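You operate a simulated robot arm through the tools that you are given. There is no shell and no other tool. Be economical: measure what you need, move in short steps, check, and stop when the job is done.

You run a simulated robot arm. Do the job below in one go: nothing can be reset, and whatever is moved stays where it is left.

JOB
Count 50 oak seeds into the teal dish.
Fine: none in the spill cup; swing the spout back over it; tin and dish stay on the counter, its knob left at 50.

Only the result counts: the job must be done as asked and must still hold three seconds after the hand-in. Knocking over, shifting, dropping, spilling or breaking anything else fails it.

ROBOT AND FRAMES
A 6-joint arm with a two-finger parallel gripper, fixed in place. Base frame: the origin is at the foot of the arm, x ahead of it, y to its left, z up; the work surface is at about z = 800. Units: mm, degrees, N and s.
With the tool pointing down near the work surface it reaches from about 260 to 680 mm from the base axis. Its first joint turns from -66.0 to 66.0 degrees. Payload 2.9 kg.
The tool frame sits at the grasp point between the pads (the TCP): z along the fingers, y along the line on which they close. The tips reach 30 mm beyond it. Largest opening 110 mm; finger width 20, thickness 10; the body of the gripper, 48 by 112 mm, starts 55 mm behind the TCP.
Orientation is that of the tool frame in the base frame, as a unit quaternion [x, y, z, w]. With the fingers straight down and closing along the base's y, the tool's x points along the base's -x, its y along +y and its z along -z.

CONTROLS
- The arm moves only by the tool send_rows. Its argument "steps" is a list of rows, each a list of 7 numbers: the shift along the tool's x, y, z in cm, then the turn, a rotation vector about the tool's x, y, z in degrees, then the finger opening in cm, from 0 to 11. In form: [[x, y, z, wx, wy, wz, claw], ...]. A call has 1 to 20 rows; each row shifts and turns the commanded pose from where the row before left it, along the tool's axes as they then stand. A row lasts 0.2 s, in which the tool goes at most 50 mm and 8.6 degrees; a call with a longer step from one row to the next is refused whole, and so is a gripper value outside its range. A pose out of reach is approached as far as the arm can. The call stops where the force on the tool passes 40 N (or 10 N more than at its start, if that is more) or the arm is blocked; 0.2 s more then pass. The fingers move at their own pace (about 108 mm/s each) and stop on an object; they squeeze with about 25 N. The grip force told is the motor's: it shows also when the fingers shut on nothing. Time passes only in rows, and 0.2 s behind the last, so rows that do not move let the fingers close. The reply holds the time, the measured pose of the TCP, the force on the tool along the base axes, the opening and the grip force, in the units named above and with some noise.
- Cameras (640 x 400 px; columns grow to the right, rows downward): "scene" is fixed at [90.2, 430.4, 1408.9]; the picture's right is [-0.75, -0.67, 0.00], its down [-0.29, 0.33, -0.90] and it looks along [0.60, -0.67, -0.44] (base axes); focal length 312 px, centre (320, 200). "wrist" rides on the gripper at [72, 17, -103] in the tool frame; the picture's right is [-0.23, 0.97, 0.00], its down [-0.76, -0.18, -0.62] and it looks along [-0.61, -0.14, 0.78] (tool axes); focal length 222 px, centre (320, 200). There is no depth. A picture from a camera that has moved, and an enlarged one, comes with that camera's place and axes in the base frame and with its lens. The place of the scene camera against the robot may be out by one fixed shift of up to 18 mm in any direction.
- capture(camera): a new picture of that camera. The clock stands still meanwhile.
- zoom(camera, box): a new picture of the part [left, top, right, bottom] of that camera's present view, enlarged. The clock stands still meanwhile.
- finish_job(): hands the job in; it is judged then, once.

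Work in short steps. Places have to be worked out from the pictures, the camera data and where the tool is seen: move nearer, look again, correct. Check each grasp and each placing, and mend what went wrong. You have 120 turns and 64 pictures in all, those below and enlarged ones among them. Open the gripper and draw the arm clear of the work before you hand the job in, unless the task says otherwise; then end with one line.

The tools are called as a command line: name --pt "numbers of a row" for each row, then --argument value for the rest, lists and objects as JSON in quotes. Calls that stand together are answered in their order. send_rows: Moves the arm, as the interface text tells. Its arguments: {"type":"object","properties":{"steps":{"type":"array"}},"required":["steps"]} The other tools are called the same way: capture (camera) takes a picture; zoom (camera, box) takes an enlarged picture of a part of a camera's view; finish_job () hands the job in.

At the start:

```text
t: 0.0
position: [413.4, -196.6, 1199.6]
tool_rot: [0.0, 1.0, -0.001, 0.0]
contact_force: [0.2, -0.8, -0.7]
finger_gap: 110.0
finger_force: 0.0
```

scene: 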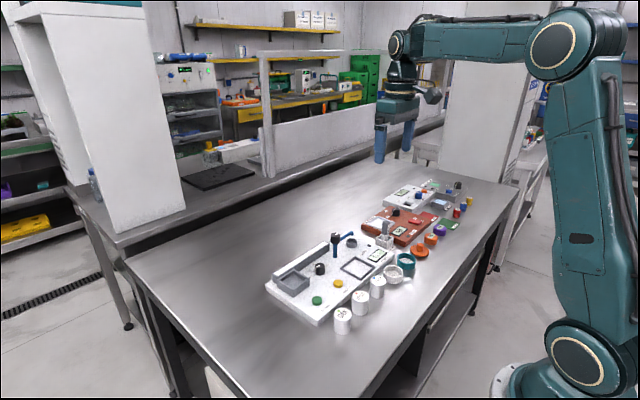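
wrist: 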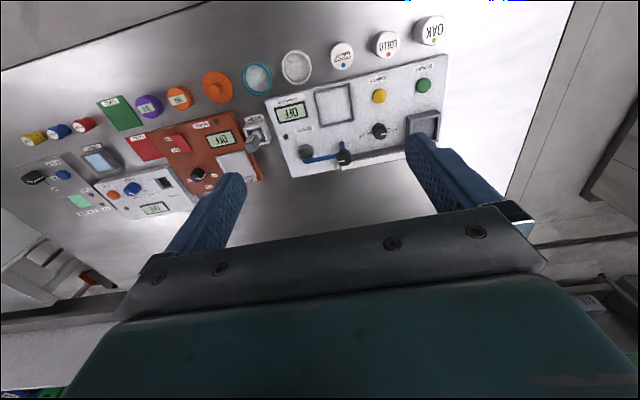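

The counter machine seems to be the white panel with spout, knob, display and buttons. I zoom in on it from both cameras.

zoom --camera "wrist" --box '[220, 0, 480, 190]'

zoom --camera "scene" --box '[250, 220, 450, 345]'

```text
2.11 times, centred on (350, 95) of wrist
camera zoom: at [342.4, -179.3, 1302.7], right [0.23, 0.97, 0.0], down [0.76, -0.18, 0.62], along [0.61, -0.14, -0.78], focal length 468 px, centre (257, 421)
```

zoom: 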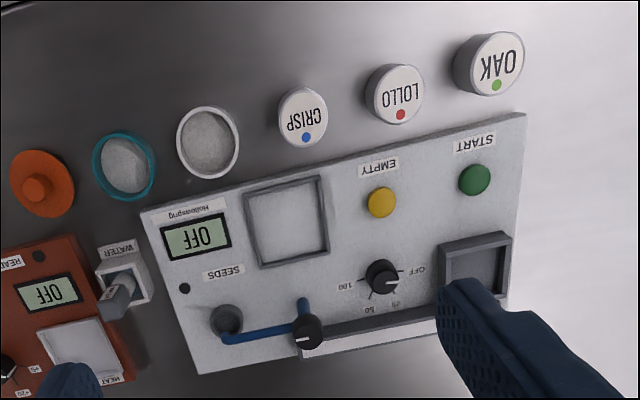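

```text
3.20 times, centred on (350, 282) of scene
camera zoom: at [90.2, 430.4, 1408.9], right [-0.75, -0.67, 0.0], down [-0.29, 0.33, -0.9], along [0.6, -0.67, -0.44], focal length 997 px, centre (224, -64)
```

zoom: 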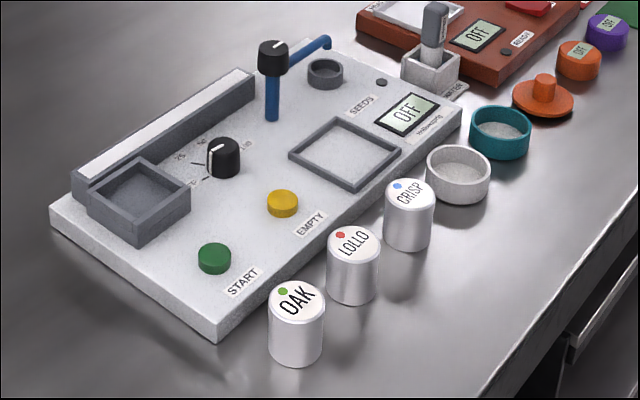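

Panel roughly spans x 437–620, y −310–30; oak tin near (394,−5), teal dish near (397,−314). I move nearer for better measurement.

send_rows --pt "1.3 1.5 3.6 0 0 0 11" --pt "1.3 1.5 3.6 0 0 0 11" --pt "1.3 1.5 3.6 0 0 0 11" --pt "1.3 1.5 3.6 0 0 0 11" --pt "0 1.5 3.6 0 0 0 11" --pt "0 0 0 0 0 0 11"

capture --camera "wrist"

```text
t: 1.4
position: [364.4, -119.1, 1021.1]
tool_rot: [0.0, 1.0, 0.0, 0.001]
contact_force: [-0.8, 0.0, -0.6]
finger_gap: 109.8
finger_force: 0.0
```

```text
59 pictures are left
camera wrist: at [292.3, -103.2, 1124.4], right [0.23, 0.97, 0.0], down [0.76, -0.18, 0.62], along [0.61, -0.14, -0.78], focal length 222 px, centre (320, 200)
```

wrist: 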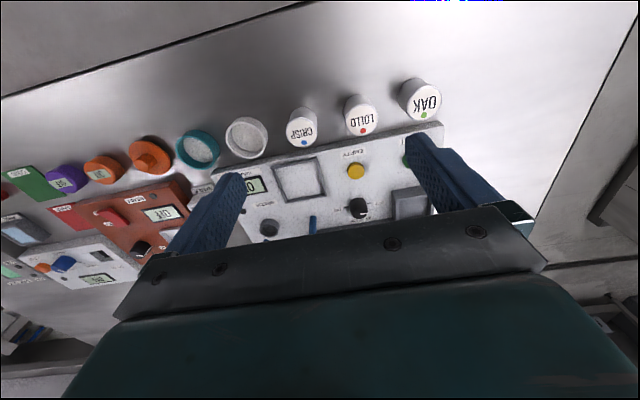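

zoom --camera "wrist" --box '[160, 60, 480, 260]'

```text
2.00 times, centred on (320, 160) of wrist
camera zoom: at [292.3, -103.2, 1124.4], right [0.23, 0.97, 0.0], down [0.76, -0.18, 0.62], along [0.61, -0.14, -0.78], focal length 444 px, centre (320, 280)
```

zoom: 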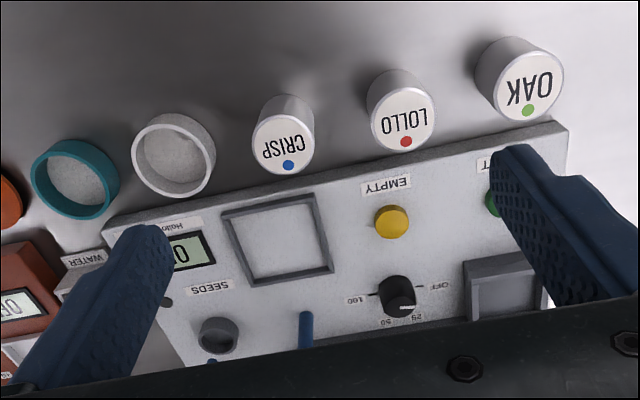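

Triangulating puts the oak tin near (393, 0), its top near z 850. I hover above it with the fingers closing along y.

send_rows --pt "-0.95 4.0 2 0 0 0 11" --pt "-0.95 4.0 2 0 0 0 11" --pt "-0.96 3.9 2 0 0 0 11" --pt "0 0 0 0 0 0 11"

capture --camera "wrist"

zoom --camera "scene" --box '[280, 220, 440, 340]'

```text
t: 2.4
position: [391.4, -1.8, 960.0]
tool_rot: [0.0, 1.0, 0.0, 0.001]
contact_force: [0.3, 0.1, -0.1]
finger_gap: 109.9
finger_force: 0.1
```

```text
57 pictures are left
camera wrist: at [320.6, 15.9, 1062.6], right [0.23, 0.97, 0.0], down [0.76, -0.18, 0.62], along [0.61, -0.14, -0.78], focal length 222 px, centre (320, 200)
```

wrist: 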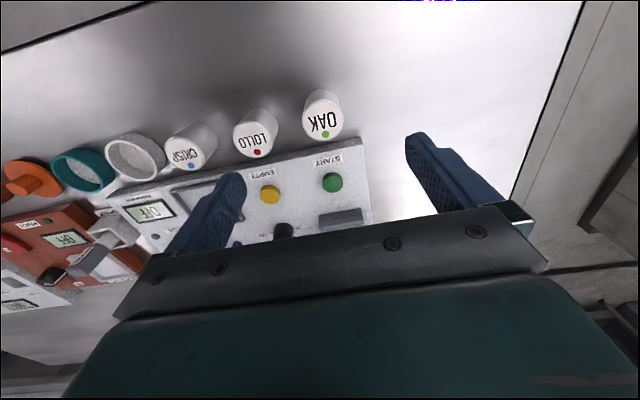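

```text
3.33 times, centred on (360, 280) of scene
camera zoom: at [90.2, 430.4, 1408.9], right [-0.75, -0.67, 0.0], down [-0.29, 0.33, -0.9], along [0.6, -0.67, -0.44], focal length 1039 px, centre (187, -67)
```

zoom: 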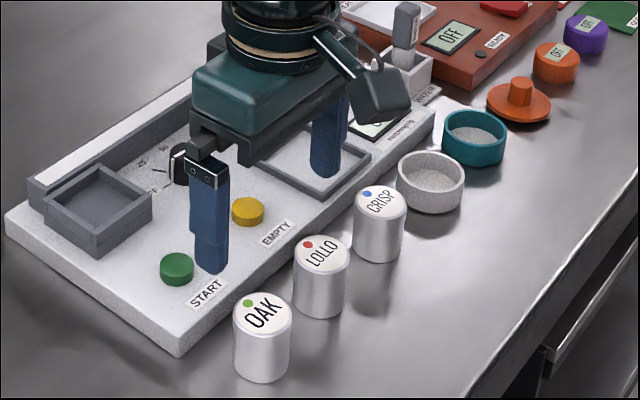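

Refined: oak tin centre ≈ (395, 4), top ≈ 842. I go down to grip the top ~14 mm of it and close.

send_rows --pt "-0.36 0.58 0 0 0 0 8" --pt "0 0 3.5 0 0 0 7" --pt "0 0 3.5 0 0 0 7" --pt "0 0 3.2 0 0 0 7" --pt "0 0 0 0 0 0 7"

capture --camera "wrist"

zoom --camera "scene" --box '[280, 220, 440, 340]'

```text
t: 3.6
position: [394.2, 6.2, 859.6]
tool_rot: [0.0, 1.0, 0.001, 0.0]
contact_force: [0.3, -0.4, -0.5]
finger_gap: 70.1
finger_force: 0.1
```

```text
55 pictures are left
camera wrist: at [321.5, 21.7, 961.4], right [0.23, 0.97, 0.0], down [0.76, -0.18, 0.62], along [0.61, -0.14, -0.78], focal length 222 px, centre (320, 200)
```

wrist: 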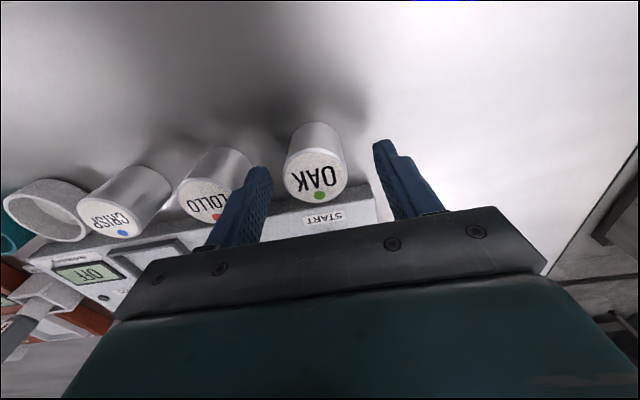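

```text
3.33 times, centred on (360, 280) of scene
camera zoom: at [90.2, 430.4, 1408.9], right [-0.75, -0.67, 0.0], down [-0.29, 0.33, -0.9], along [0.6, -0.67, -0.44], focal length 1039 px, centre (187, -67)
```

zoom: 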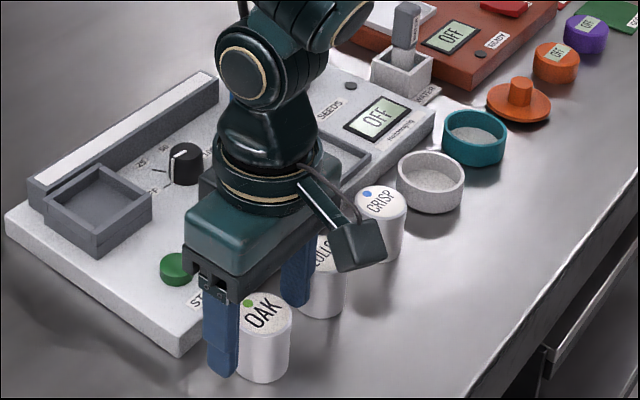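

The tin stands centred between the fingers. I close and wait.

send_rows --pt "0 -0.2 0 0 0 0 5" --pt "0 0 0 0 0 0 2.5" --pt "0 0 0 0 0 0 2.5" --pt "0 0 0 0 0 0 2.5" --pt "0 0 -2 0 0 0 2.5" --pt "0 0 -2 0 0 0 2.5" --pt "0 0 -4 0 0 0 2.5"

capture --camera "wrist"

```text
t: 5.2
position: [393.1, 3.3, 938.0]
tool_rot: [0.0, 1.0, 0.0, 0.0]
contact_force: [-1.0, -0.3, -0.8]
finger_gap: 25.1
finger_force: 0.0
```

```text
53 pictures are left
camera wrist: at [322.0, 20.9, 1040.4], right [0.23, 0.97, 0.0], down [0.76, -0.18, 0.62], along [0.61, -0.14, -0.78], focal length 222 px, centre (320, 200)
```

wrist: 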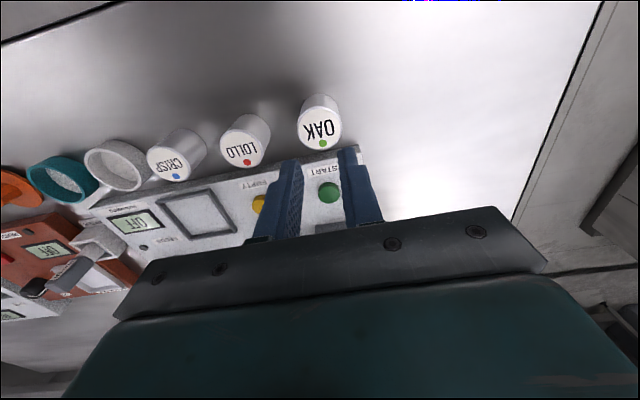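

The fingers shut on nothing or slipped off; the tin still stands. I'll go back, a bit deeper, and check the grip before lifting.

send_rows --pt "0 0.1 0 0 0 0 7" --pt "0 0 0 0 0 0 7" --pt "0 0 3 0 0 0 7" --pt "0 0 3 0 0 0 7" --pt "0 0 2.8 0 0 0 7" --pt "0 0 0 0 0 0 5" --pt "0 0 0 0 0 0 3" --pt "0 0 0 0 0 0 3" --pt "0 0 0 0 0 0 3"

capture --camera "wrist"

zoom --camera "scene" --box '[280, 220, 440, 340]'

```text
t: 7.2
position: [393.8, 3.3, 849.7]
tool_rot: [0.0, 1.0, 0.0, 0.0]
contact_force: [0.3, 0.0, -0.5]
finger_gap: 39.9
finger_force: 24.5
```

```text
52 pictures are left
camera wrist: at [322.5, 19.3, 953.1], right [0.23, 0.97, 0.0], down [0.76, -0.18, 0.62], along [0.61, -0.14, -0.78], focal length 222 px, centre (320, 200)
```

wrist: 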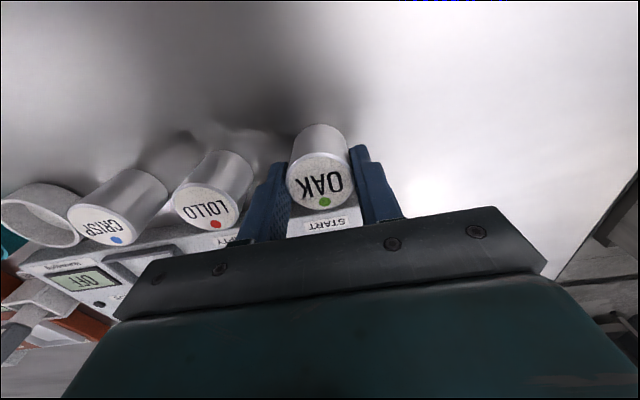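

```text
3.33 times, centred on (360, 280) of scene
camera zoom: at [90.2, 430.4, 1408.9], right [-0.75, -0.67, 0.0], down [-0.29, 0.33, -0.9], along [0.6, -0.67, -0.44], focal length 1039 px, centre (187, -67)
```

zoom: 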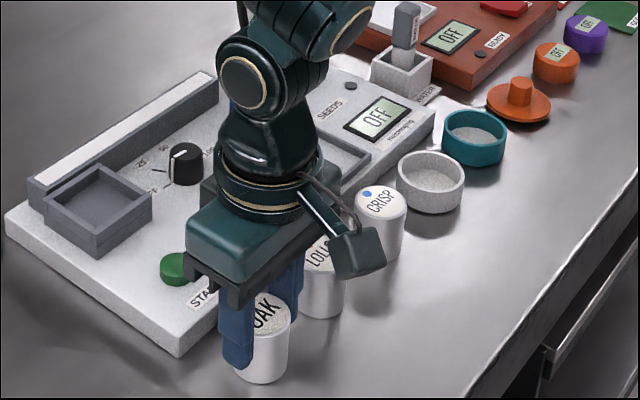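

Now gripping at 40 mm with 24.5 N. I lift it slowly.

send_rows --pt "0 0 -1 0 0 0 3" --pt "0 0 -2 0 0 0 3" --pt "0 0 -2 0 0 0 3" --pt "0 0 -2 0 0 0 3" --pt "0 0 -2 0 0 0 3" --pt "0 0 0 0 0 0 3"

zoom --camera "scene" --box '[280, 220, 440, 340]'

capture --camera "wrist"

```text
t: 8.6
position: [394.4, 3.0, 939.0]
tool_rot: [0.0, 1.0, 0.0, 0.0]
contact_force: [0.2, 0.1, -0.9]
finger_gap: 39.9
finger_force: 25.3
```

```text
3.33 times, centred on (360, 280) of scene
camera zoom: at [90.2, 430.4, 1408.9], right [-0.75, -0.67, 0.0], down [-0.29, 0.33, -0.9], along [0.6, -0.67, -0.44], focal length 1039 px, centre (187, -67)
```

zoom: 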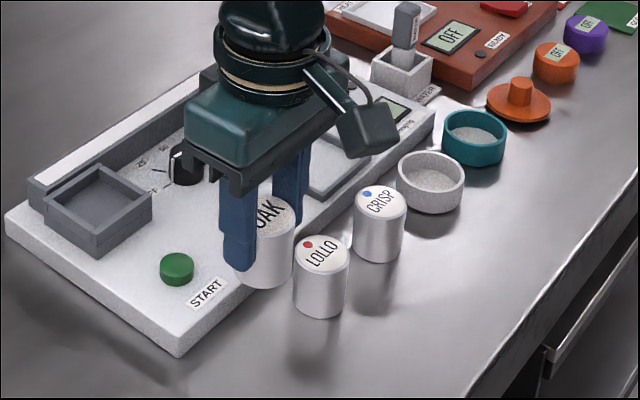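

```text
49 pictures are left
camera wrist: at [322.6, 20.5, 1041.8], right [0.23, 0.97, 0.0], down [0.76, -0.18, 0.62], along [0.61, -0.14, -0.78], focal length 222 px, centre (320, 200)
```

wrist: 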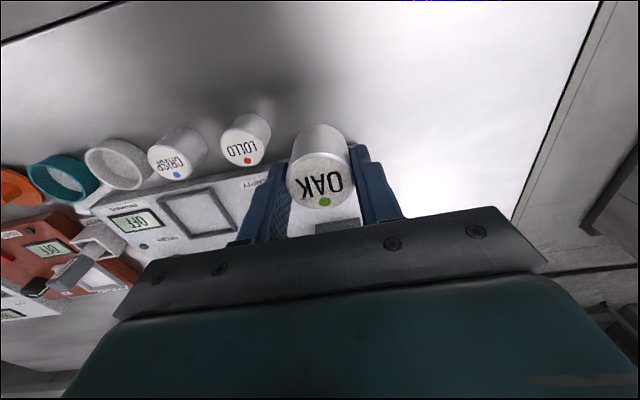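

Held firmly. I raise it a little and move to the +y side of the tin tray to view the tray with the wrist camera.

send_rows --pt "0 2.0 -1 0 0 0 3" --pt "-3 2 -1 0 0 0 3" --pt "-3.5 2 0 0 0 0 3" --pt "-3.5 1.5 0 0 0 0 3" --pt "-3.5 0 0 0 0 0 3" --pt "-3 0 0 0 0 0 3" --pt "0 0 0 0 0 0 3"

capture --camera "wrist"

```text
t: 10.2
position: [561.5, 77.4, 958.8]
tool_rot: [-0.001, 1.0, 0.0, 0.0]
contact_force: [0.9, -0.4, -0.7]
finger_gap: 40.0
finger_force: 24.4
```

```text
48 pictures are left
camera wrist: at [488.9, 95.4, 1062.4], right [0.23, 0.97, 0.0], down [0.76, -0.18, 0.62], along [0.61, -0.14, -0.78], focal length 222 px, centre (320, 200)
```

wrist: 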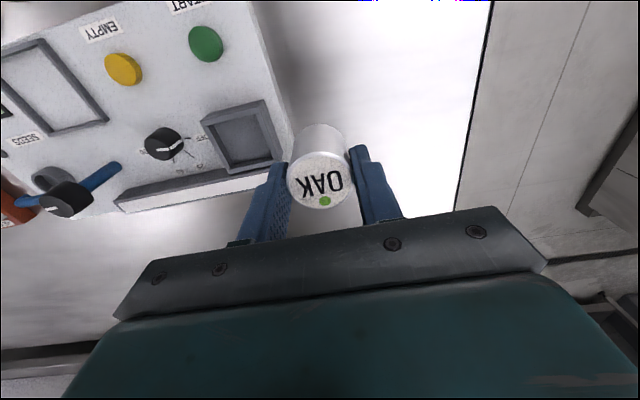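

zoom --camera "wrist" --box '[130, 70, 360, 215]'

```text
2.76 times, centred on (245, 142) of wrist
camera zoom: at [488.9, 95.4, 1062.4], right [0.23, 0.97, 0.0], down [0.76, -0.18, 0.62], along [0.61, -0.14, -0.78], focal length 613 px, centre (527, 359)
```

zoom: 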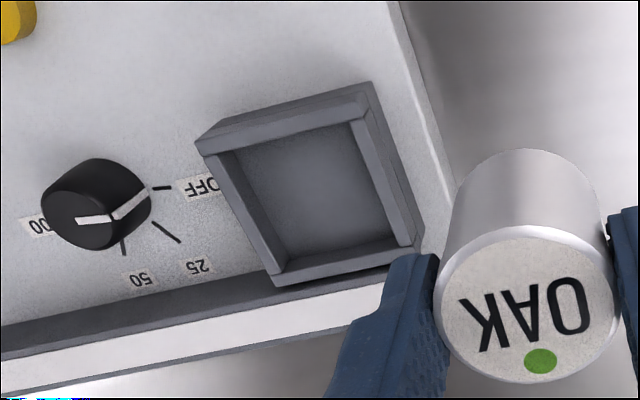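

Rim centre triangulates to about (562, −4, 841). For a more exact fix I look at it nearly straight down from a bit beyond.

send_rows --pt "-2.5 0 0 0 0 0 3" --pt "-2.5 -2.5 0 0 0 0 3" --pt "0 -3.5 0 0 0 0 3" --pt "0 -3.7 0 0 0 0 3" --pt "0 0 0 0 0 0 3" --pt "0 0 0 0 0 0 3"

zoom --camera "wrist" --box '[200, 0, 440, 150]'

```text
t: 11.6
position: [610.8, -20.8, 961.0]
tool_rot: [-0.001, 1.0, 0.0, 0.001]
contact_force: [-0.4, 0.0, -1.4]
finger_gap: 39.8
finger_force: 25.2
```

```text
2.67 times, centred on (320, 75) of wrist
camera zoom: at [538.9, -3.0, 1063.2], right [0.23, 0.97, 0.0], down [0.76, -0.18, 0.62], along [0.61, -0.14, -0.78], focal length 592 px, centre (320, 533)
```

zoom: 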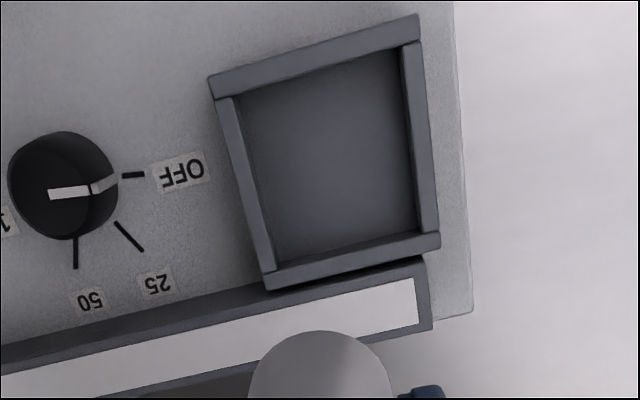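

Tray inner is about 55 mm square, centred ≈ (566, −5). I move over it and lower towards it.

send_rows --pt "2.3 0.8 0 0 0 0 3" --pt "2.2 0.8 0 0 0 0 3" --pt "0 0 2.5 0 0 0 3" --pt "0 0 2.5 0 0 0 3" --pt "0 0 1.5 0 0 0 3" --pt "0 0 0 0 0 0 3"

zoom --camera "scene" --box '[250, 220, 410, 340]'

zoom --camera "wrist" --box '[200, 70, 440, 220]'

```text
t: 13.0
position: [566.1, -3.6, 895.6]
tool_rot: [0.0, 1.0, 0.0, 0.0]
contact_force: [-0.4, -0.1, -0.4]
finger_gap: 39.7
finger_force: 25.1
```

```text
3.33 times, centred on (330, 280) of scene
camera zoom: at [90.2, 430.4, 1408.9], right [-0.75, -0.67, 0.0], down [-0.29, 0.33, -0.9], along [0.6, -0.67, -0.44], focal length 1039 px, centre (287, -67)
```

zoom: 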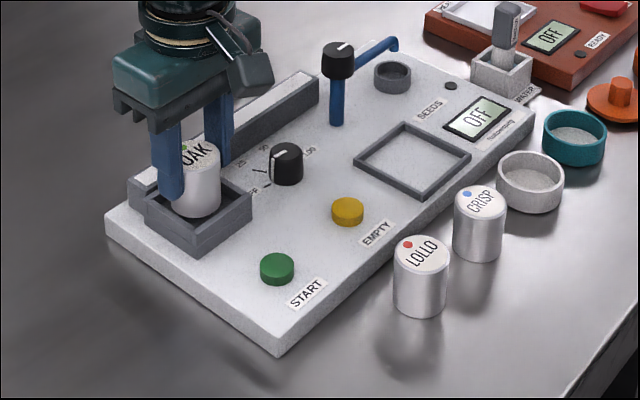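

```text
2.67 times, centred on (320, 145) of wrist
camera zoom: at [493.1, 13.2, 997.6], right [0.23, 0.97, 0.0], down [0.76, -0.18, 0.62], along [0.61, -0.14, -0.78], focal length 592 px, centre (320, 347)
```

zoom: 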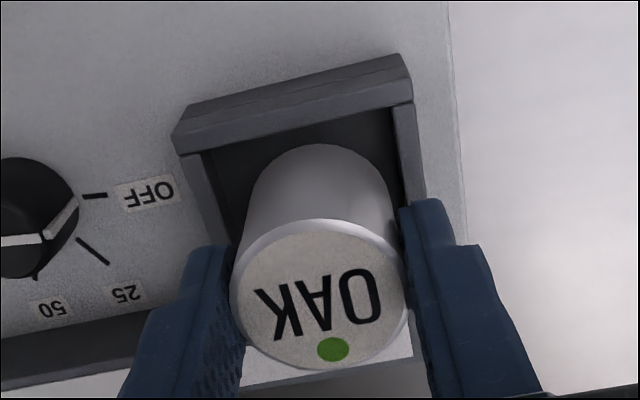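

Tin is centred in the tray mouth. I lower gently further.

send_rows --pt "0 0 0.5 0 0 0 3" --pt "0 0 0.5 0 0 0 3" --pt "0 0 0.4 0 0 0 3" --pt "0 0 0.3 0 0 0 3" --pt "0 0 0 0 0 0 3"

zoom --camera "scene" --box '[260, 240, 340, 300]'

```text
t: 13.9
position: [566.1, -3.9, 887.0]
tool_rot: [0.0, 1.0, 0.0, 0.004]
contact_force: [0.4, 0.0, 4.3]
finger_gap: 39.6
finger_force: 24.4
stopped in row 4: the force on the tool passed its limit (the readings are from after the stop); the commanded pose is now the measured one
```

```text
6.67 times, centred on (300, 270) of scene
camera zoom: at [90.1, 430.4, 1408.9], right [-0.75, -0.67, 0.0], down [-0.29, 0.33, -0.9], along [0.6, -0.67, -0.44], focal length 2077 px, centre (453, -267)
```

zoom: 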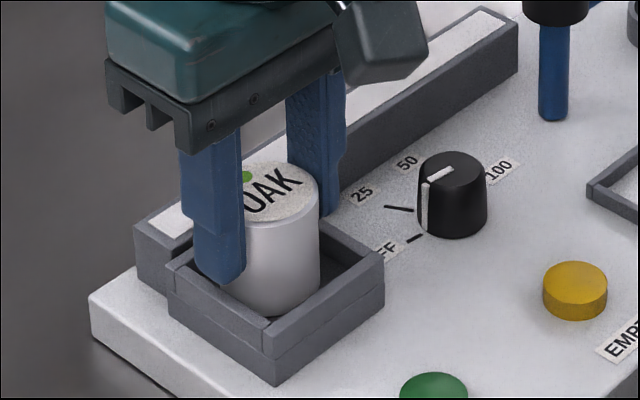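

Contact reached: the tin is down in the tray. I open the fingers a little and check.

send_rows --pt "0 0 0 0 0 0 4.2" --pt "0 0 0 0 0 0 4.5" --pt "0 0 0 0 0 0 5" --pt "0 0 0 0 0 0 5"

zoom --camera "scene" --box '[260, 240, 340, 300]'

```text
t: 14.9
position: [565.2, -3.9, 886.3]
tool_rot: [0.001, 1.0, 0.0, 0.003]
contact_force: [0.7, 0.9, 1.3]
finger_gap: 50.0
finger_force: 0.0
```

```text
6.67 times, centred on (300, 270) of scene
camera zoom: at [90.2, 430.4, 1408.9], right [-0.75, -0.67, 0.0], down [-0.29, 0.33, -0.9], along [0.6, -0.67, -0.44], focal length 2077 px, centre (453, -267)
```

zoom: 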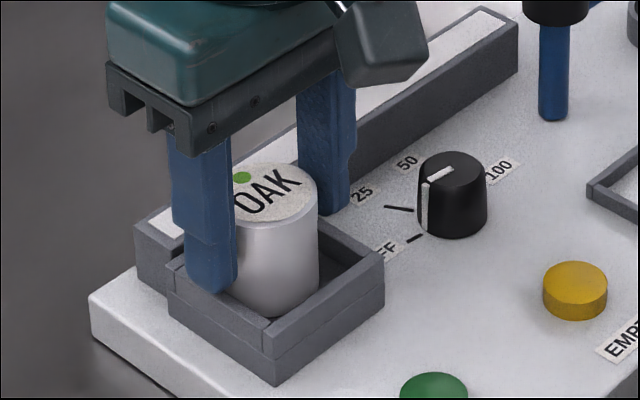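

The tin stands upright in the tray. I raise and go above the dial at about (553, −92).

send_rows --pt "0 0 -2.5 0 0 0 5" --pt "0 0 -4 0 0 0 5" --pt "0.4 -3 0 0 0 0 5" --pt "0.4 -3 0 0 0 0 5" --pt "0.4 -2.8 0 0 0 0 5" --pt "0 0 0 0 0 0 5"

capture --camera "wrist"

```text
t: 16.3
position: [551.2, -91.3, 950.0]
tool_rot: [0.0, 1.0, 0.0, 0.002]
contact_force: [0.4, 0.8, -0.4]
finger_gap: 50.1
finger_force: 0.0
```

```text
41 pictures are left
camera wrist: at [479.2, -74.2, 1051.6], right [0.23, 0.97, 0.0], down [0.76, -0.18, 0.63], along [0.61, -0.14, -0.78], focal length 222 px, centre (320, 200)
```

wrist: 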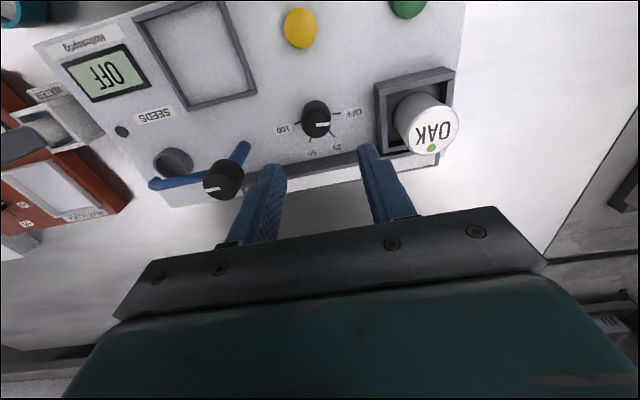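

I zoom to pin the dial's centre and pointer.

zoom --camera "wrist" --box '[240, 70, 400, 170]'

```text
4.00 times, centred on (320, 120) of wrist
camera zoom: at [479.2, -74.2, 1051.6], right [0.23, 0.97, 0.0], down [0.76, -0.18, 0.63], along [0.61, -0.14, -0.78], focal length 888 px, centre (320, 520)
```

zoom: 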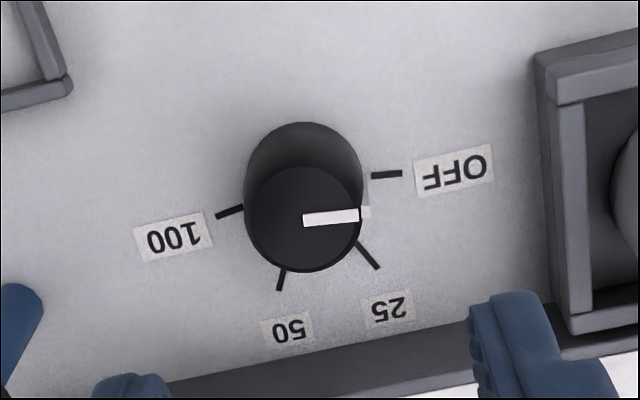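

Dial axis ≈ (548, −94), OFF tick at about +81° and 50 tick at −27° from ahead; so a 108° clockwise turn is needed. I turn the gripper −54° first, then descend on it.

send_rows --pt "0.25 -0.27 0 0 0 0 5" --pt "0 0 0 0 0 -7.7 5" --pt "0 0 0 0 0 -7.7 5" --pt "0 0 0 0 0 -7.7 5" --pt "0 0 0 0 0 -7.7 5" --pt "0 0 0 0 0 -7.7 5" --pt "0 0 0 0 0 -7.7 5" --pt "0 0 0 0 0 -7.8 5" --pt "0 0 3 0 0 0 5" --pt "0 0 2 0 0 0 5" --pt "0 0 0 0 0 0 5"

capture --camera "wrist"

```text
t: 18.7
position: [551.4, -93.8, 899.9]
tool_rot: [-0.454, 0.891, -0.002, 0.003]
contact_force: [0.4, 0.3, 0.0]
finger_gap: 50.0
finger_force: 0.0
```

```text
39 pictures are left
camera wrist: at [495.1, -142.6, 1003.1], right [-0.65, 0.76, 0.0], down [0.59, 0.51, 0.63], along [0.48, 0.41, -0.78], focal length 222 px, centre (320, 200)
```

wrist: 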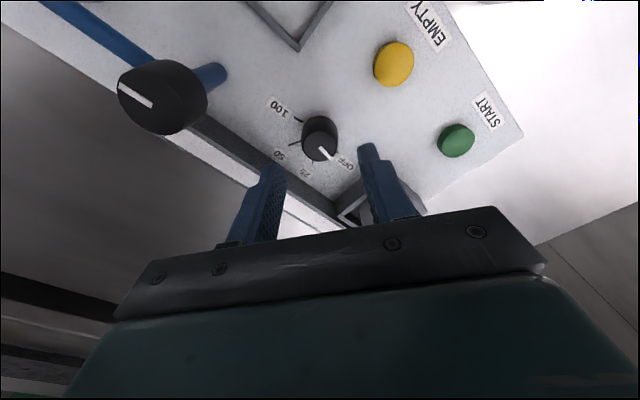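

Dial lies about 3 mm along tool +x from the centre line. I correct, descend to z≈871 and close.

send_rows --pt "0.3 0.05 1.0 0 0 0 5" --pt "0 0 1.0 0 0 0 5" --pt "0 0 0.8 0 0 0 5" --pt "0 0 0 0 0 0 5"

zoom --camera "wrist" --box '[220, 100, 420, 225]'

```text
t: 19.7
position: [549.3, -96.4, 872.6]
tool_rot: [-0.453, 0.892, -0.001, 0.003]
contact_force: [0.0, -1.0, -0.5]
finger_gap: 50.0
finger_force: 0.2
```

```text
3.20 times, centred on (320, 162) of wrist
camera zoom: at [492.6, -144.9, 974.2], right [-0.65, 0.76, 0.0], down [0.59, 0.51, 0.63], along [0.48, 0.41, -0.78], focal length 711 px, centre (320, 320)
```

zoom: 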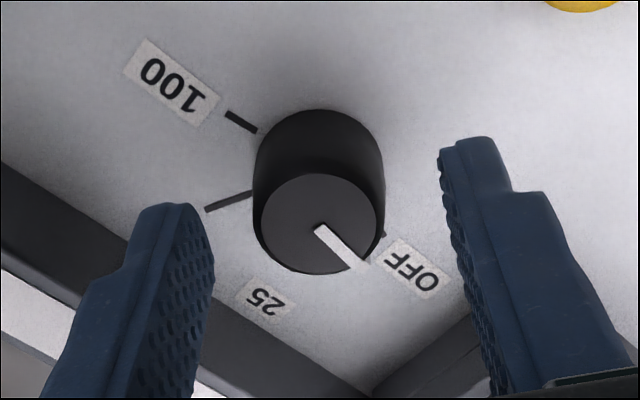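

The knob is centred; its top is near z 851, so I go 8 mm deeper and then close.

send_rows --pt "0 0 0.5 0 0 0 5" --pt "0 0 0.3 0 0 0 5" --pt "0 0 0 0 0 0 3" --pt "0 0 0 0 0 0 1.5" --pt "0 0 0 0 0 0 1.5" --pt "0 0 0 0 0 0 1.5"

```text
t: 21.1
position: [548.3, -96.7, 863.9]
tool_rot: [-0.453, 0.891, -0.001, 0.003]
contact_force: [2.2, -1.1, -2.0]
finger_gap: 28.3
finger_force: 44.7
```

Gripped at 28 mm. I turn 54° clockwise first and check.

send_rows --pt "0 0 0 0 0 7.7 1.5" --pt "0 0 0 0 0 7.7 1.5" --pt "0 0 0 0 0 7.7 1.5" --pt "0 0 0 0 0 7.7 1.5" --pt "0 0 0 0 0 7.7 1.5" --pt "0 0 0 0 0 7.7 1.5" --pt "0 0 0 0 0 7.8 1.5" --pt "0 0 0 0 0 0 1.5"

zoom --camera "wrist" --box '[220, 100, 420, 225]'

```text
t: 22.9
position: [549.3, -94.9, 864.1]
tool_rot: [0.0, 1.0, 0.001, 0.003]
contact_force: [9.6, 10.2, -14.9]
finger_gap: 28.5
finger_force: 45.6
```

```text
3.20 times, centred on (320, 162) of wrist
camera zoom: at [476.3, -78.2, 966.2], right [0.23, 0.97, 0.0], down [0.76, -0.18, 0.63], along [0.61, -0.14, -0.78], focal length 711 px, centre (320, 320)
```

zoom: 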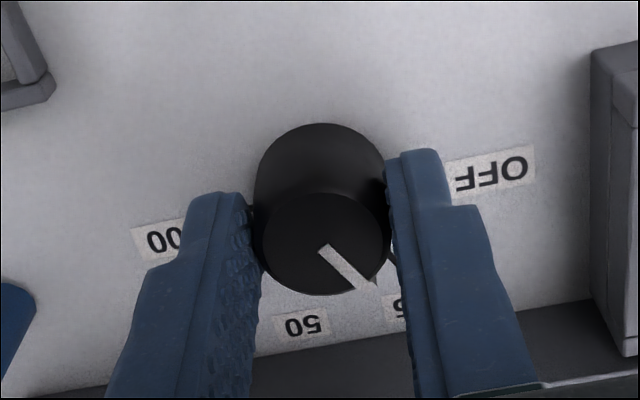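

The dial follows and now points at 25. I turn another 54°.

send_rows --pt "0 0 0 0 0 7.7 1.5" --pt "0 0 0 0 0 7.7 1.5" --pt "0 0 0 0 0 7.7 1.5" --pt "0 0 0 0 0 7.7 1.5" --pt "0 0 0 0 0 7.7 1.5" --pt "0 0 0 0 0 7.7 1.5" --pt "0 0 0 0 0 7.8 1.5" --pt "0 0 0 0 0 0 1.5"

zoom --camera "wrist" --box '[220, 100, 420, 225]'

```text
t: 24.7
position: [549.2, -93.1, 863.8]
tool_rot: [0.452, 0.892, 0.003, 0.0]
contact_force: [9.2, 24.1, -23.6]
finger_gap: 28.5
finger_force: 45.0
```

```text
3.20 times, centred on (320, 162) of wrist
camera zoom: at [520.6, -25.4, 967.0], right [0.92, 0.39, 0.01], down [0.3, -0.72, 0.62], along [0.25, -0.57, -0.78], focal length 711 px, centre (320, 320)
```

zoom: 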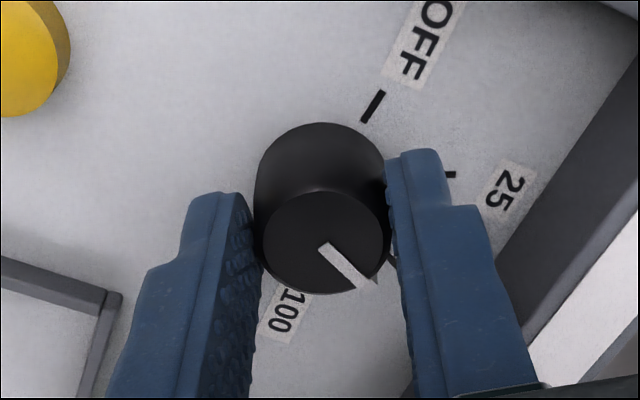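

Turned as planned; I release, rise, and check the pointer and display.

send_rows --pt "0 0 0 0 0 0 3.5" --pt "0 0 0 0 0 0 5" --pt "0 0 0 0 0 0 5" --pt "0 0 -2 0 0 0 5" --pt "0 0 -3 0 0 0 5" --pt "0 0 -3 0 0 0 5" --pt "0 0 0 0 0 -8 5" --pt "0 0 0 0 0 -8 5" --pt "0 0 0 0 0 -8 5" --pt "0 0 0 0 0 -8 5" --pt "0 0 0 0 0 -8 5" --pt "0 0 0 0 0 -8 5" --pt "0 0 0 0 0 -6 5" --pt "0 0 0 0 0 0 5"

capture --camera "wrist"

zoom --camera "wrist" --box '[240, 70, 400, 170]'

```text
t: 27.7
position: [548.4, -96.3, 944.6]
tool_rot: [0.001, 1.0, 0.001, 0.003]
contact_force: [0.5, 0.1, -0.3]
finger_gap: 50.2
finger_force: 0.0
```

```text
35 pictures are left
camera wrist: at [476.4, -79.3, 1046.6], right [0.23, 0.97, 0.0], down [0.76, -0.18, 0.63], along [0.61, -0.14, -0.78], focal length 222 px, centre (320, 200)
```

wrist: 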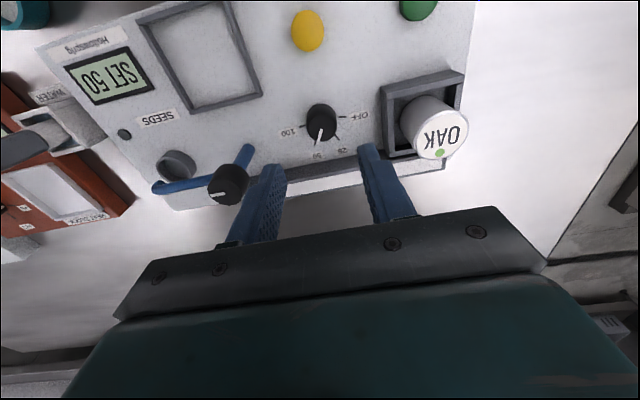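

```text
4.00 times, centred on (320, 120) of wrist
camera zoom: at [476.4, -79.3, 1046.6], right [0.23, 0.97, 0.0], down [0.76, -0.18, 0.63], along [0.61, -0.14, -0.78], focal length 888 px, centre (320, 520)
```

zoom: 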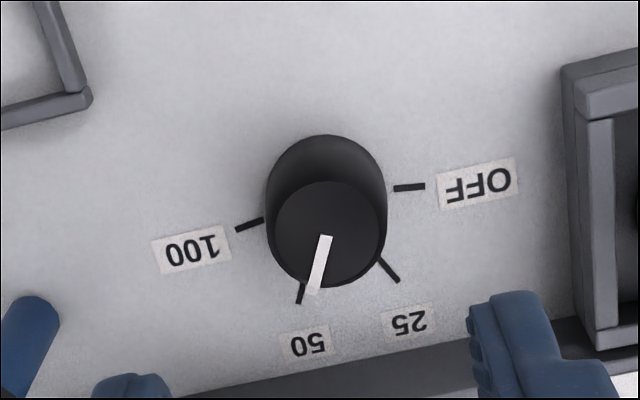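

Display shows SET 50. Now I move over to the teal dish and look.

send_rows --pt "2.3 -3.6 -0.2 0 0 0 8" --pt "2.3 -3.6 -0.2 0 0 0 8" --pt "2.3 -3.6 -0.2 0 0 0 8" --pt "2.3 -3.6 0 0 0 0 8" --pt "2.3 -3.6 0 0 0 0 8" --pt "2.3 -3.6 0 0 0 0 8" --pt "0 0 0 0 0 0 8"

capture --camera "wrist"

```text
t: 29.3
position: [407.6, -312.0, 951.2]
tool_rot: [0.0, 1.0, -0.001, 0.002]
contact_force: [0.0, -0.4, 0.3]
finger_gap: 79.9
finger_force: 0.0
```

```text
33 pictures are left
camera wrist: at [335.0, -295.4, 1052.9], right [0.23, 0.97, 0.0], down [0.76, -0.18, 0.63], along [0.61, -0.14, -0.78], focal length 222 px, centre (320, 200)
```

wrist: 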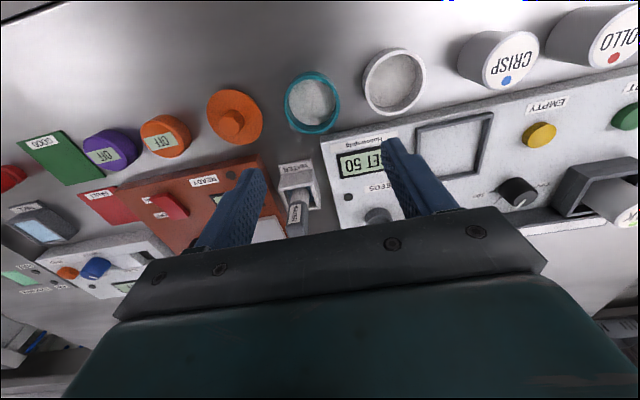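

zoom --camera "wrist" --box '[200, 30, 440, 180]'

zoom --camera "scene" --box '[370, 230, 450, 290]'

```text
2.67 times, centred on (320, 105) of wrist
camera zoom: at [335.0, -295.4, 1052.9], right [0.23, 0.97, 0.0], down [0.76, -0.18, 0.63], along [0.61, -0.14, -0.78], focal length 592 px, centre (320, 453)
```

zoom: 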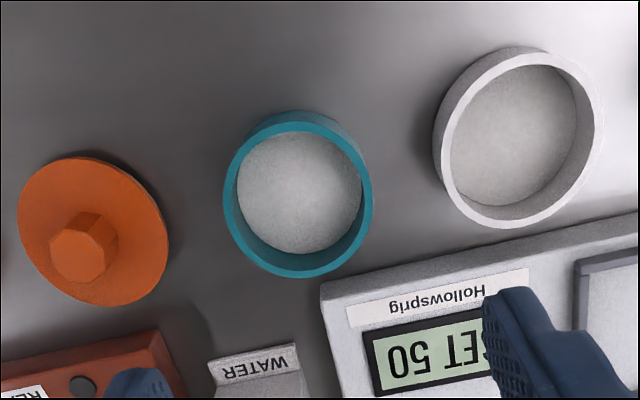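

```text
6.67 times, centred on (410, 260) of scene
camera zoom: at [90.2, 430.3, 1408.9], right [-0.75, -0.67, 0.0], down [-0.29, 0.33, -0.9], along [0.6, -0.67, -0.44], focal length 2077 px, centre (-280, -200)
```

zoom: 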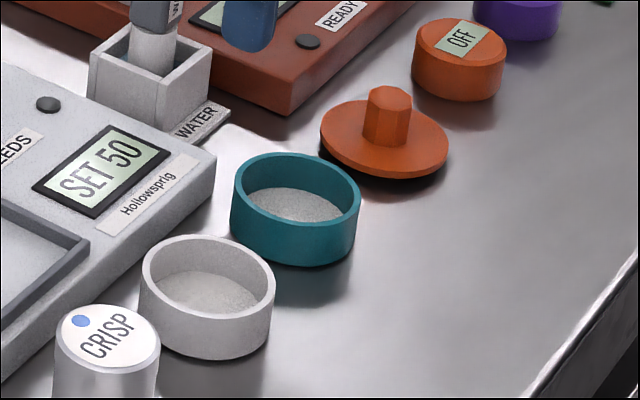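

Teal dish centre ≈ (394, −317), Ø≈55, rim ≈ 828; panel edge, lid and white dish are close, so I turn the gripper −30° and come down partway.

send_rows --pt "1.3 -0.5 0 0 0 0 7" --pt "0 0 0 0 0 -7.5 7" --pt "0 0 0 0 0 -7.5 7" --pt "0 0 0 0 0 -7.5 7" --pt "0 0 0 0 0 -7.5 7" --pt "0 0 3 0 0 0 7" --pt "0 0 3 0 0 0 7" --pt "0 0 0 0 0 0 7"

capture --camera "wrist"

```text
t: 31.1
position: [397.0, -316.5, 890.3]
tool_rot: [-0.259, 0.966, -0.001, 0.003]
contact_force: [-0.2, 0.6, 0.4]
finger_gap: 69.8
finger_force: 0.1
```

```text
30 pictures are left
camera wrist: at [325.9, -338.0, 992.3], right [-0.29, 0.96, 0.0], down [0.74, 0.23, 0.63], along [0.6, 0.18, -0.78], focal length 222 px, centre (320, 200)
```

wrist: 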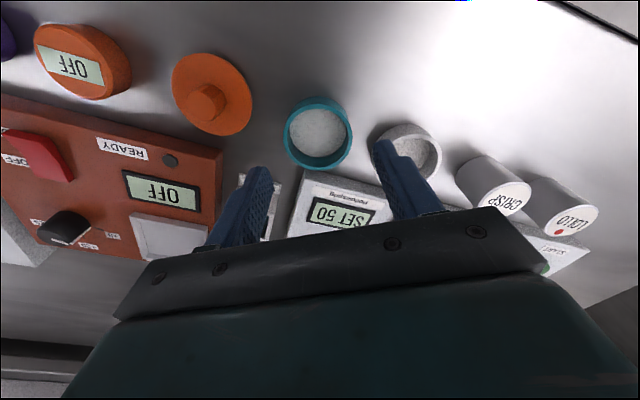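

The dish centre is ~4.5 mm along tool +x; I correct, descend to z≈842 and look before closing.

send_rows --pt "0.43 -0.1 1.5 0 0 0 7" --pt "0 0 1.8 0 0 0 7" --pt "0 0 1.6 0 0 0 7" --pt "0 0 0 0 0 0 7"

zoom --camera "wrist" --box '[200, 80, 440, 230]'

```text
t: 32.1
position: [394.2, -320.4, 841.4]
tool_rot: [-0.258, 0.966, -0.001, 0.004]
contact_force: [-0.1, -0.5, 0.0]
finger_gap: 70.0
finger_force: 0.1
```

```text
2.67 times, centred on (320, 155) of wrist
camera zoom: at [323.4, -341.4, 942.9], right [-0.29, 0.96, 0.0], down [0.74, 0.23, 0.63], along [0.6, 0.18, -0.78], focal length 592 px, centre (320, 320)
```

zoom: 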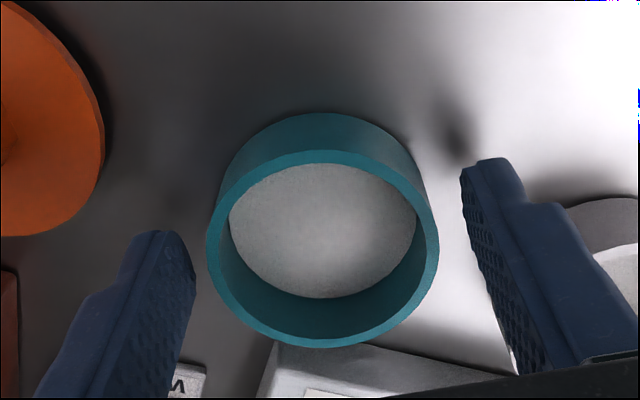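

Well centred. I close on the dish and lift slightly.

send_rows --pt "0 0 0.2 0 0 0 7" --pt "0 0 0 0 0 0 6" --pt "0 0 0 0 0 0 4.5" --pt "0 0 0 0 0 0 4.5" --pt "0 0 -0.5 0 0 0 4.5" --pt "0 0 -1 0 0 0 4.5" --pt "0 0 -2 0 0 0 4.5" --pt "0 0 -2 0 0 0 4.5" --pt "0 0 0 0 0 0 4.5"

capture --camera "wrist"

```text
t: 34.1
position: [394.1, -319.4, 894.9]
tool_rot: [-0.258, 0.966, 0.0, 0.003]
contact_force: [-0.1, 1.0, -0.1]
finger_gap: 52.5
finger_force: 25.0
```

```text
28 pictures are left
camera wrist: at [323.6, -341.0, 997.0], right [-0.29, 0.96, 0.0], down [0.75, 0.23, 0.63], along [0.6, 0.18, -0.78], focal length 222 px, centre (320, 200)
```

wrist: 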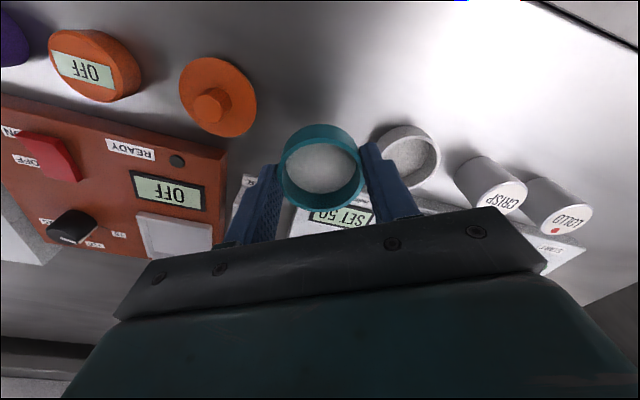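

Dish held level. I raise, turn back to yaw 0 and go beyond the square frame to view it almost straight down.

send_rows --pt "0 0 -4 0 0 0 4.5" --pt "0 0 -3.7 0 0 0 4.5" --pt "0 0 0 0 0 7.5 4.5" --pt "0 0 0 0 0 7.5 4.5" --pt "0 0 0 0 0 7.5 4.5" --pt "0 0 0 0 0 7.5 4.5" --pt "-2.6 2.5 0 0 0 0 4.5" --pt "-2.6 2.5 0 0 0 0 4.5" --pt "-2.6 2.5 0 0 0 0 4.5" --pt "-2.6 2.5 0 0 0 0 4.5" --pt "-2.6 2.4 0 0 0 0 4.5" --pt "0 0 0 0 0 0 4.5" --pt "0 0 0 0 0 0 4.5"

zoom --camera "wrist" --box '[200, 0, 440, 150]'

```text
t: 36.9
position: [523.0, -195.9, 974.7]
tool_rot: [0.001, 1.0, 0.0, 0.002]
contact_force: [-0.2, 0.3, -0.2]
finger_gap: 52.0
finger_force: 24.4
```

```text
2.67 times, centred on (320, 75) of wrist
camera zoom: at [451.2, -179.5, 1076.3], right [0.23, 0.97, 0.0], down [0.76, -0.18, 0.63], along [0.61, -0.14, -0.78], focal length 592 px, centre (320, 533)
```

zoom: 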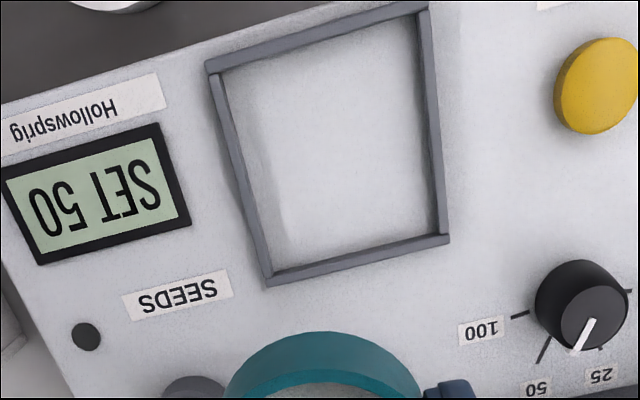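

Frame centre ≈ (479, −180). I move the dish over it and lower to just above the frame.

send_rows --pt "2.25 0.8 0 0 0 0 4.5" --pt "2.2 0.8 0 0 0 0 4.5" --pt "0 0 3 0 0 0 4.5" --pt "0 0 3 0 0 0 4.5" --pt "0 0 2.5 0 0 0 4.5" --pt "0 0 0 0 0 0 4.5" --pt "0 0 0 0 0 0 4.5"

zoom --camera "wrist" --box '[200, 80, 440, 230]'

zoom --camera "scene" --box '[310, 220, 410, 290]'

```text
t: 38.5
position: [481.0, -180.1, 888.7]
tool_rot: [0.001, 1.0, 0.0, 0.003]
contact_force: [-0.2, 0.8, -0.3]
finger_gap: 52.1
finger_force: 25.0
```

```text
2.67 times, centred on (320, 155) of wrist
camera zoom: at [408.0, -163.6, 990.3], right [0.23, 0.97, 0.0], down [0.76, -0.18, 0.63], along [0.61, -0.14, -0.78], focal length 592 px, centre (320, 320)
```

zoom: 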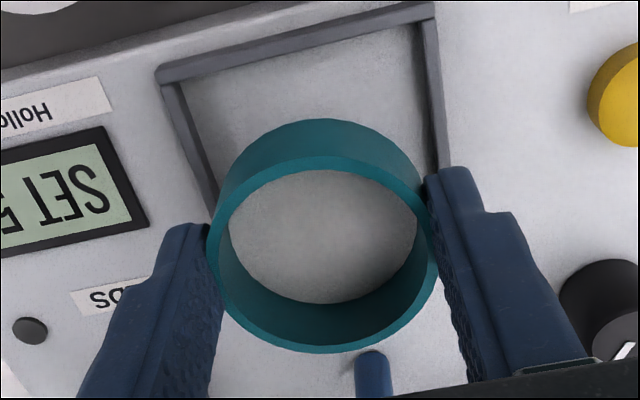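

```text
5.71 times, centred on (360, 255) of scene
camera zoom: at [90.2, 430.4, 1408.9], right [-0.75, -0.67, 0.0], down [-0.29, 0.33, -0.9], along [0.6, -0.67, -0.44], focal length 1780 px, centre (91, -114)
```

zoom: 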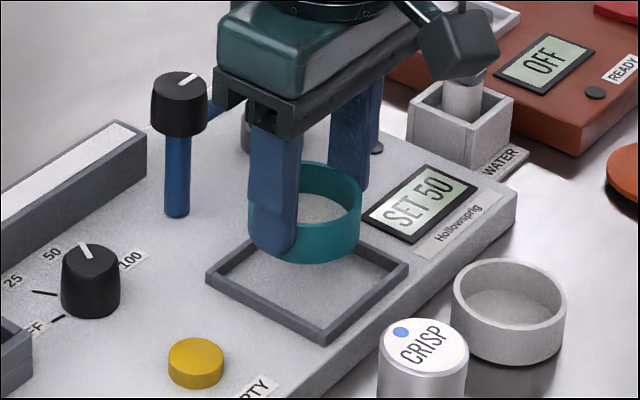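

Alignment within ~2–3 mm; small correction towards the robot and lower gently.

send_rows --pt "0.25 0 0.3 0 0 0 4.5" --pt "0 0 0.5 0 0 0 4.5" --pt "0 0 0.4 0 0 0 4.5" --pt "0 0 0.2 0 0 0 4.5" --pt "0 0 0.2 0 0 0 4.5" --pt "0 0 0 0 0 0 4.5"

zoom --camera "scene" --box '[320, 230, 400, 290]'

```text
t: 39.9
position: [477.2, -179.8, 871.9]
tool_rot: [0.001, 1.0, 0.0, 0.003]
contact_force: [-0.4, -0.4, -0.8]
finger_gap: 51.9
finger_force: 25.0
```

```text
6.67 times, centred on (360, 260) of scene
camera zoom: at [90.2, 430.4, 1408.9], right [-0.75, -0.67, 0.0], down [-0.29, 0.33, -0.9], along [0.6, -0.67, -0.44], focal length 2077 px, centre (53, -200)
```

zoom: 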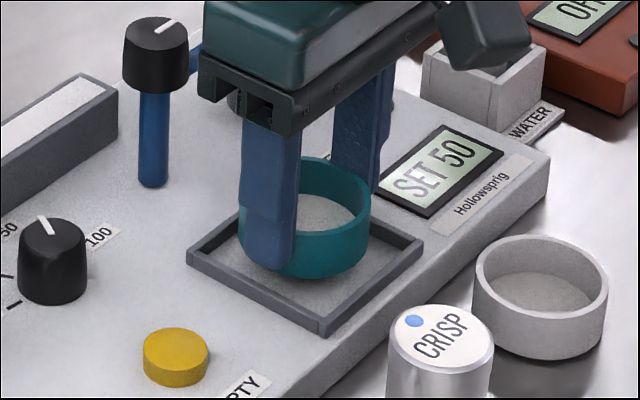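

No contact yet; continue down in small steps until it touches.

send_rows --pt "0 0 0.2 0 0 0 4.5" --pt "0 0 0.2 0 0 0 4.5" --pt "0 0 0.2 0 0 0 4.5" --pt "0 0 0 0 0 0 4.5"

```text
t: 40.9
position: [477.3, -180.5, 864.8]
tool_rot: [0.001, 1.0, 0.0, 0.002]
contact_force: [0.0, -0.5, -0.2]
finger_gap: 51.6
finger_force: 25.0
```

Still free; a few more millimetres.

send_rows --pt "0 0 0.15 0 0 0 4.5" --pt "0 0 0.15 0 0 0 4.5" --pt "0 0 0.15 0 0 0 4.5" --pt "0 0 0 0 0 0 4.5"

zoom --camera "scene" --box '[320, 230, 400, 290]'

```text
t: 41.9
position: [477.3, -180.2, 862.2]
tool_rot: [0.0, 1.0, 0.0, 0.003]
contact_force: [0.0, 0.2, 2.8]
finger_gap: 51.8
finger_force: 24.9
```

```text
6.67 times, centred on (360, 260) of scene
camera zoom: at [90.1, 430.4, 1408.9], right [-0.75, -0.67, 0.0], down [-0.29, 0.33, -0.9], along [0.6, -0.67, -0.44], focal length 2077 px, centre (53, -200)
```

zoom: 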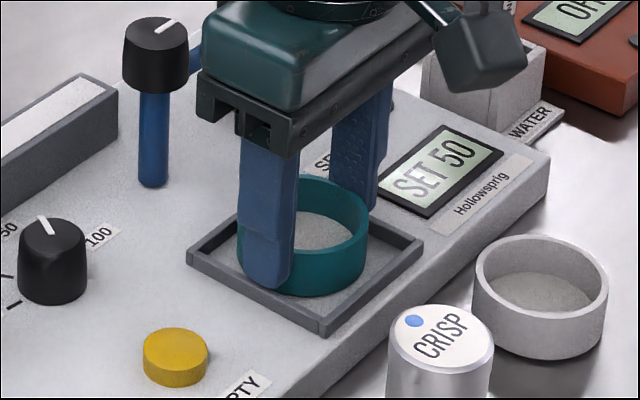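

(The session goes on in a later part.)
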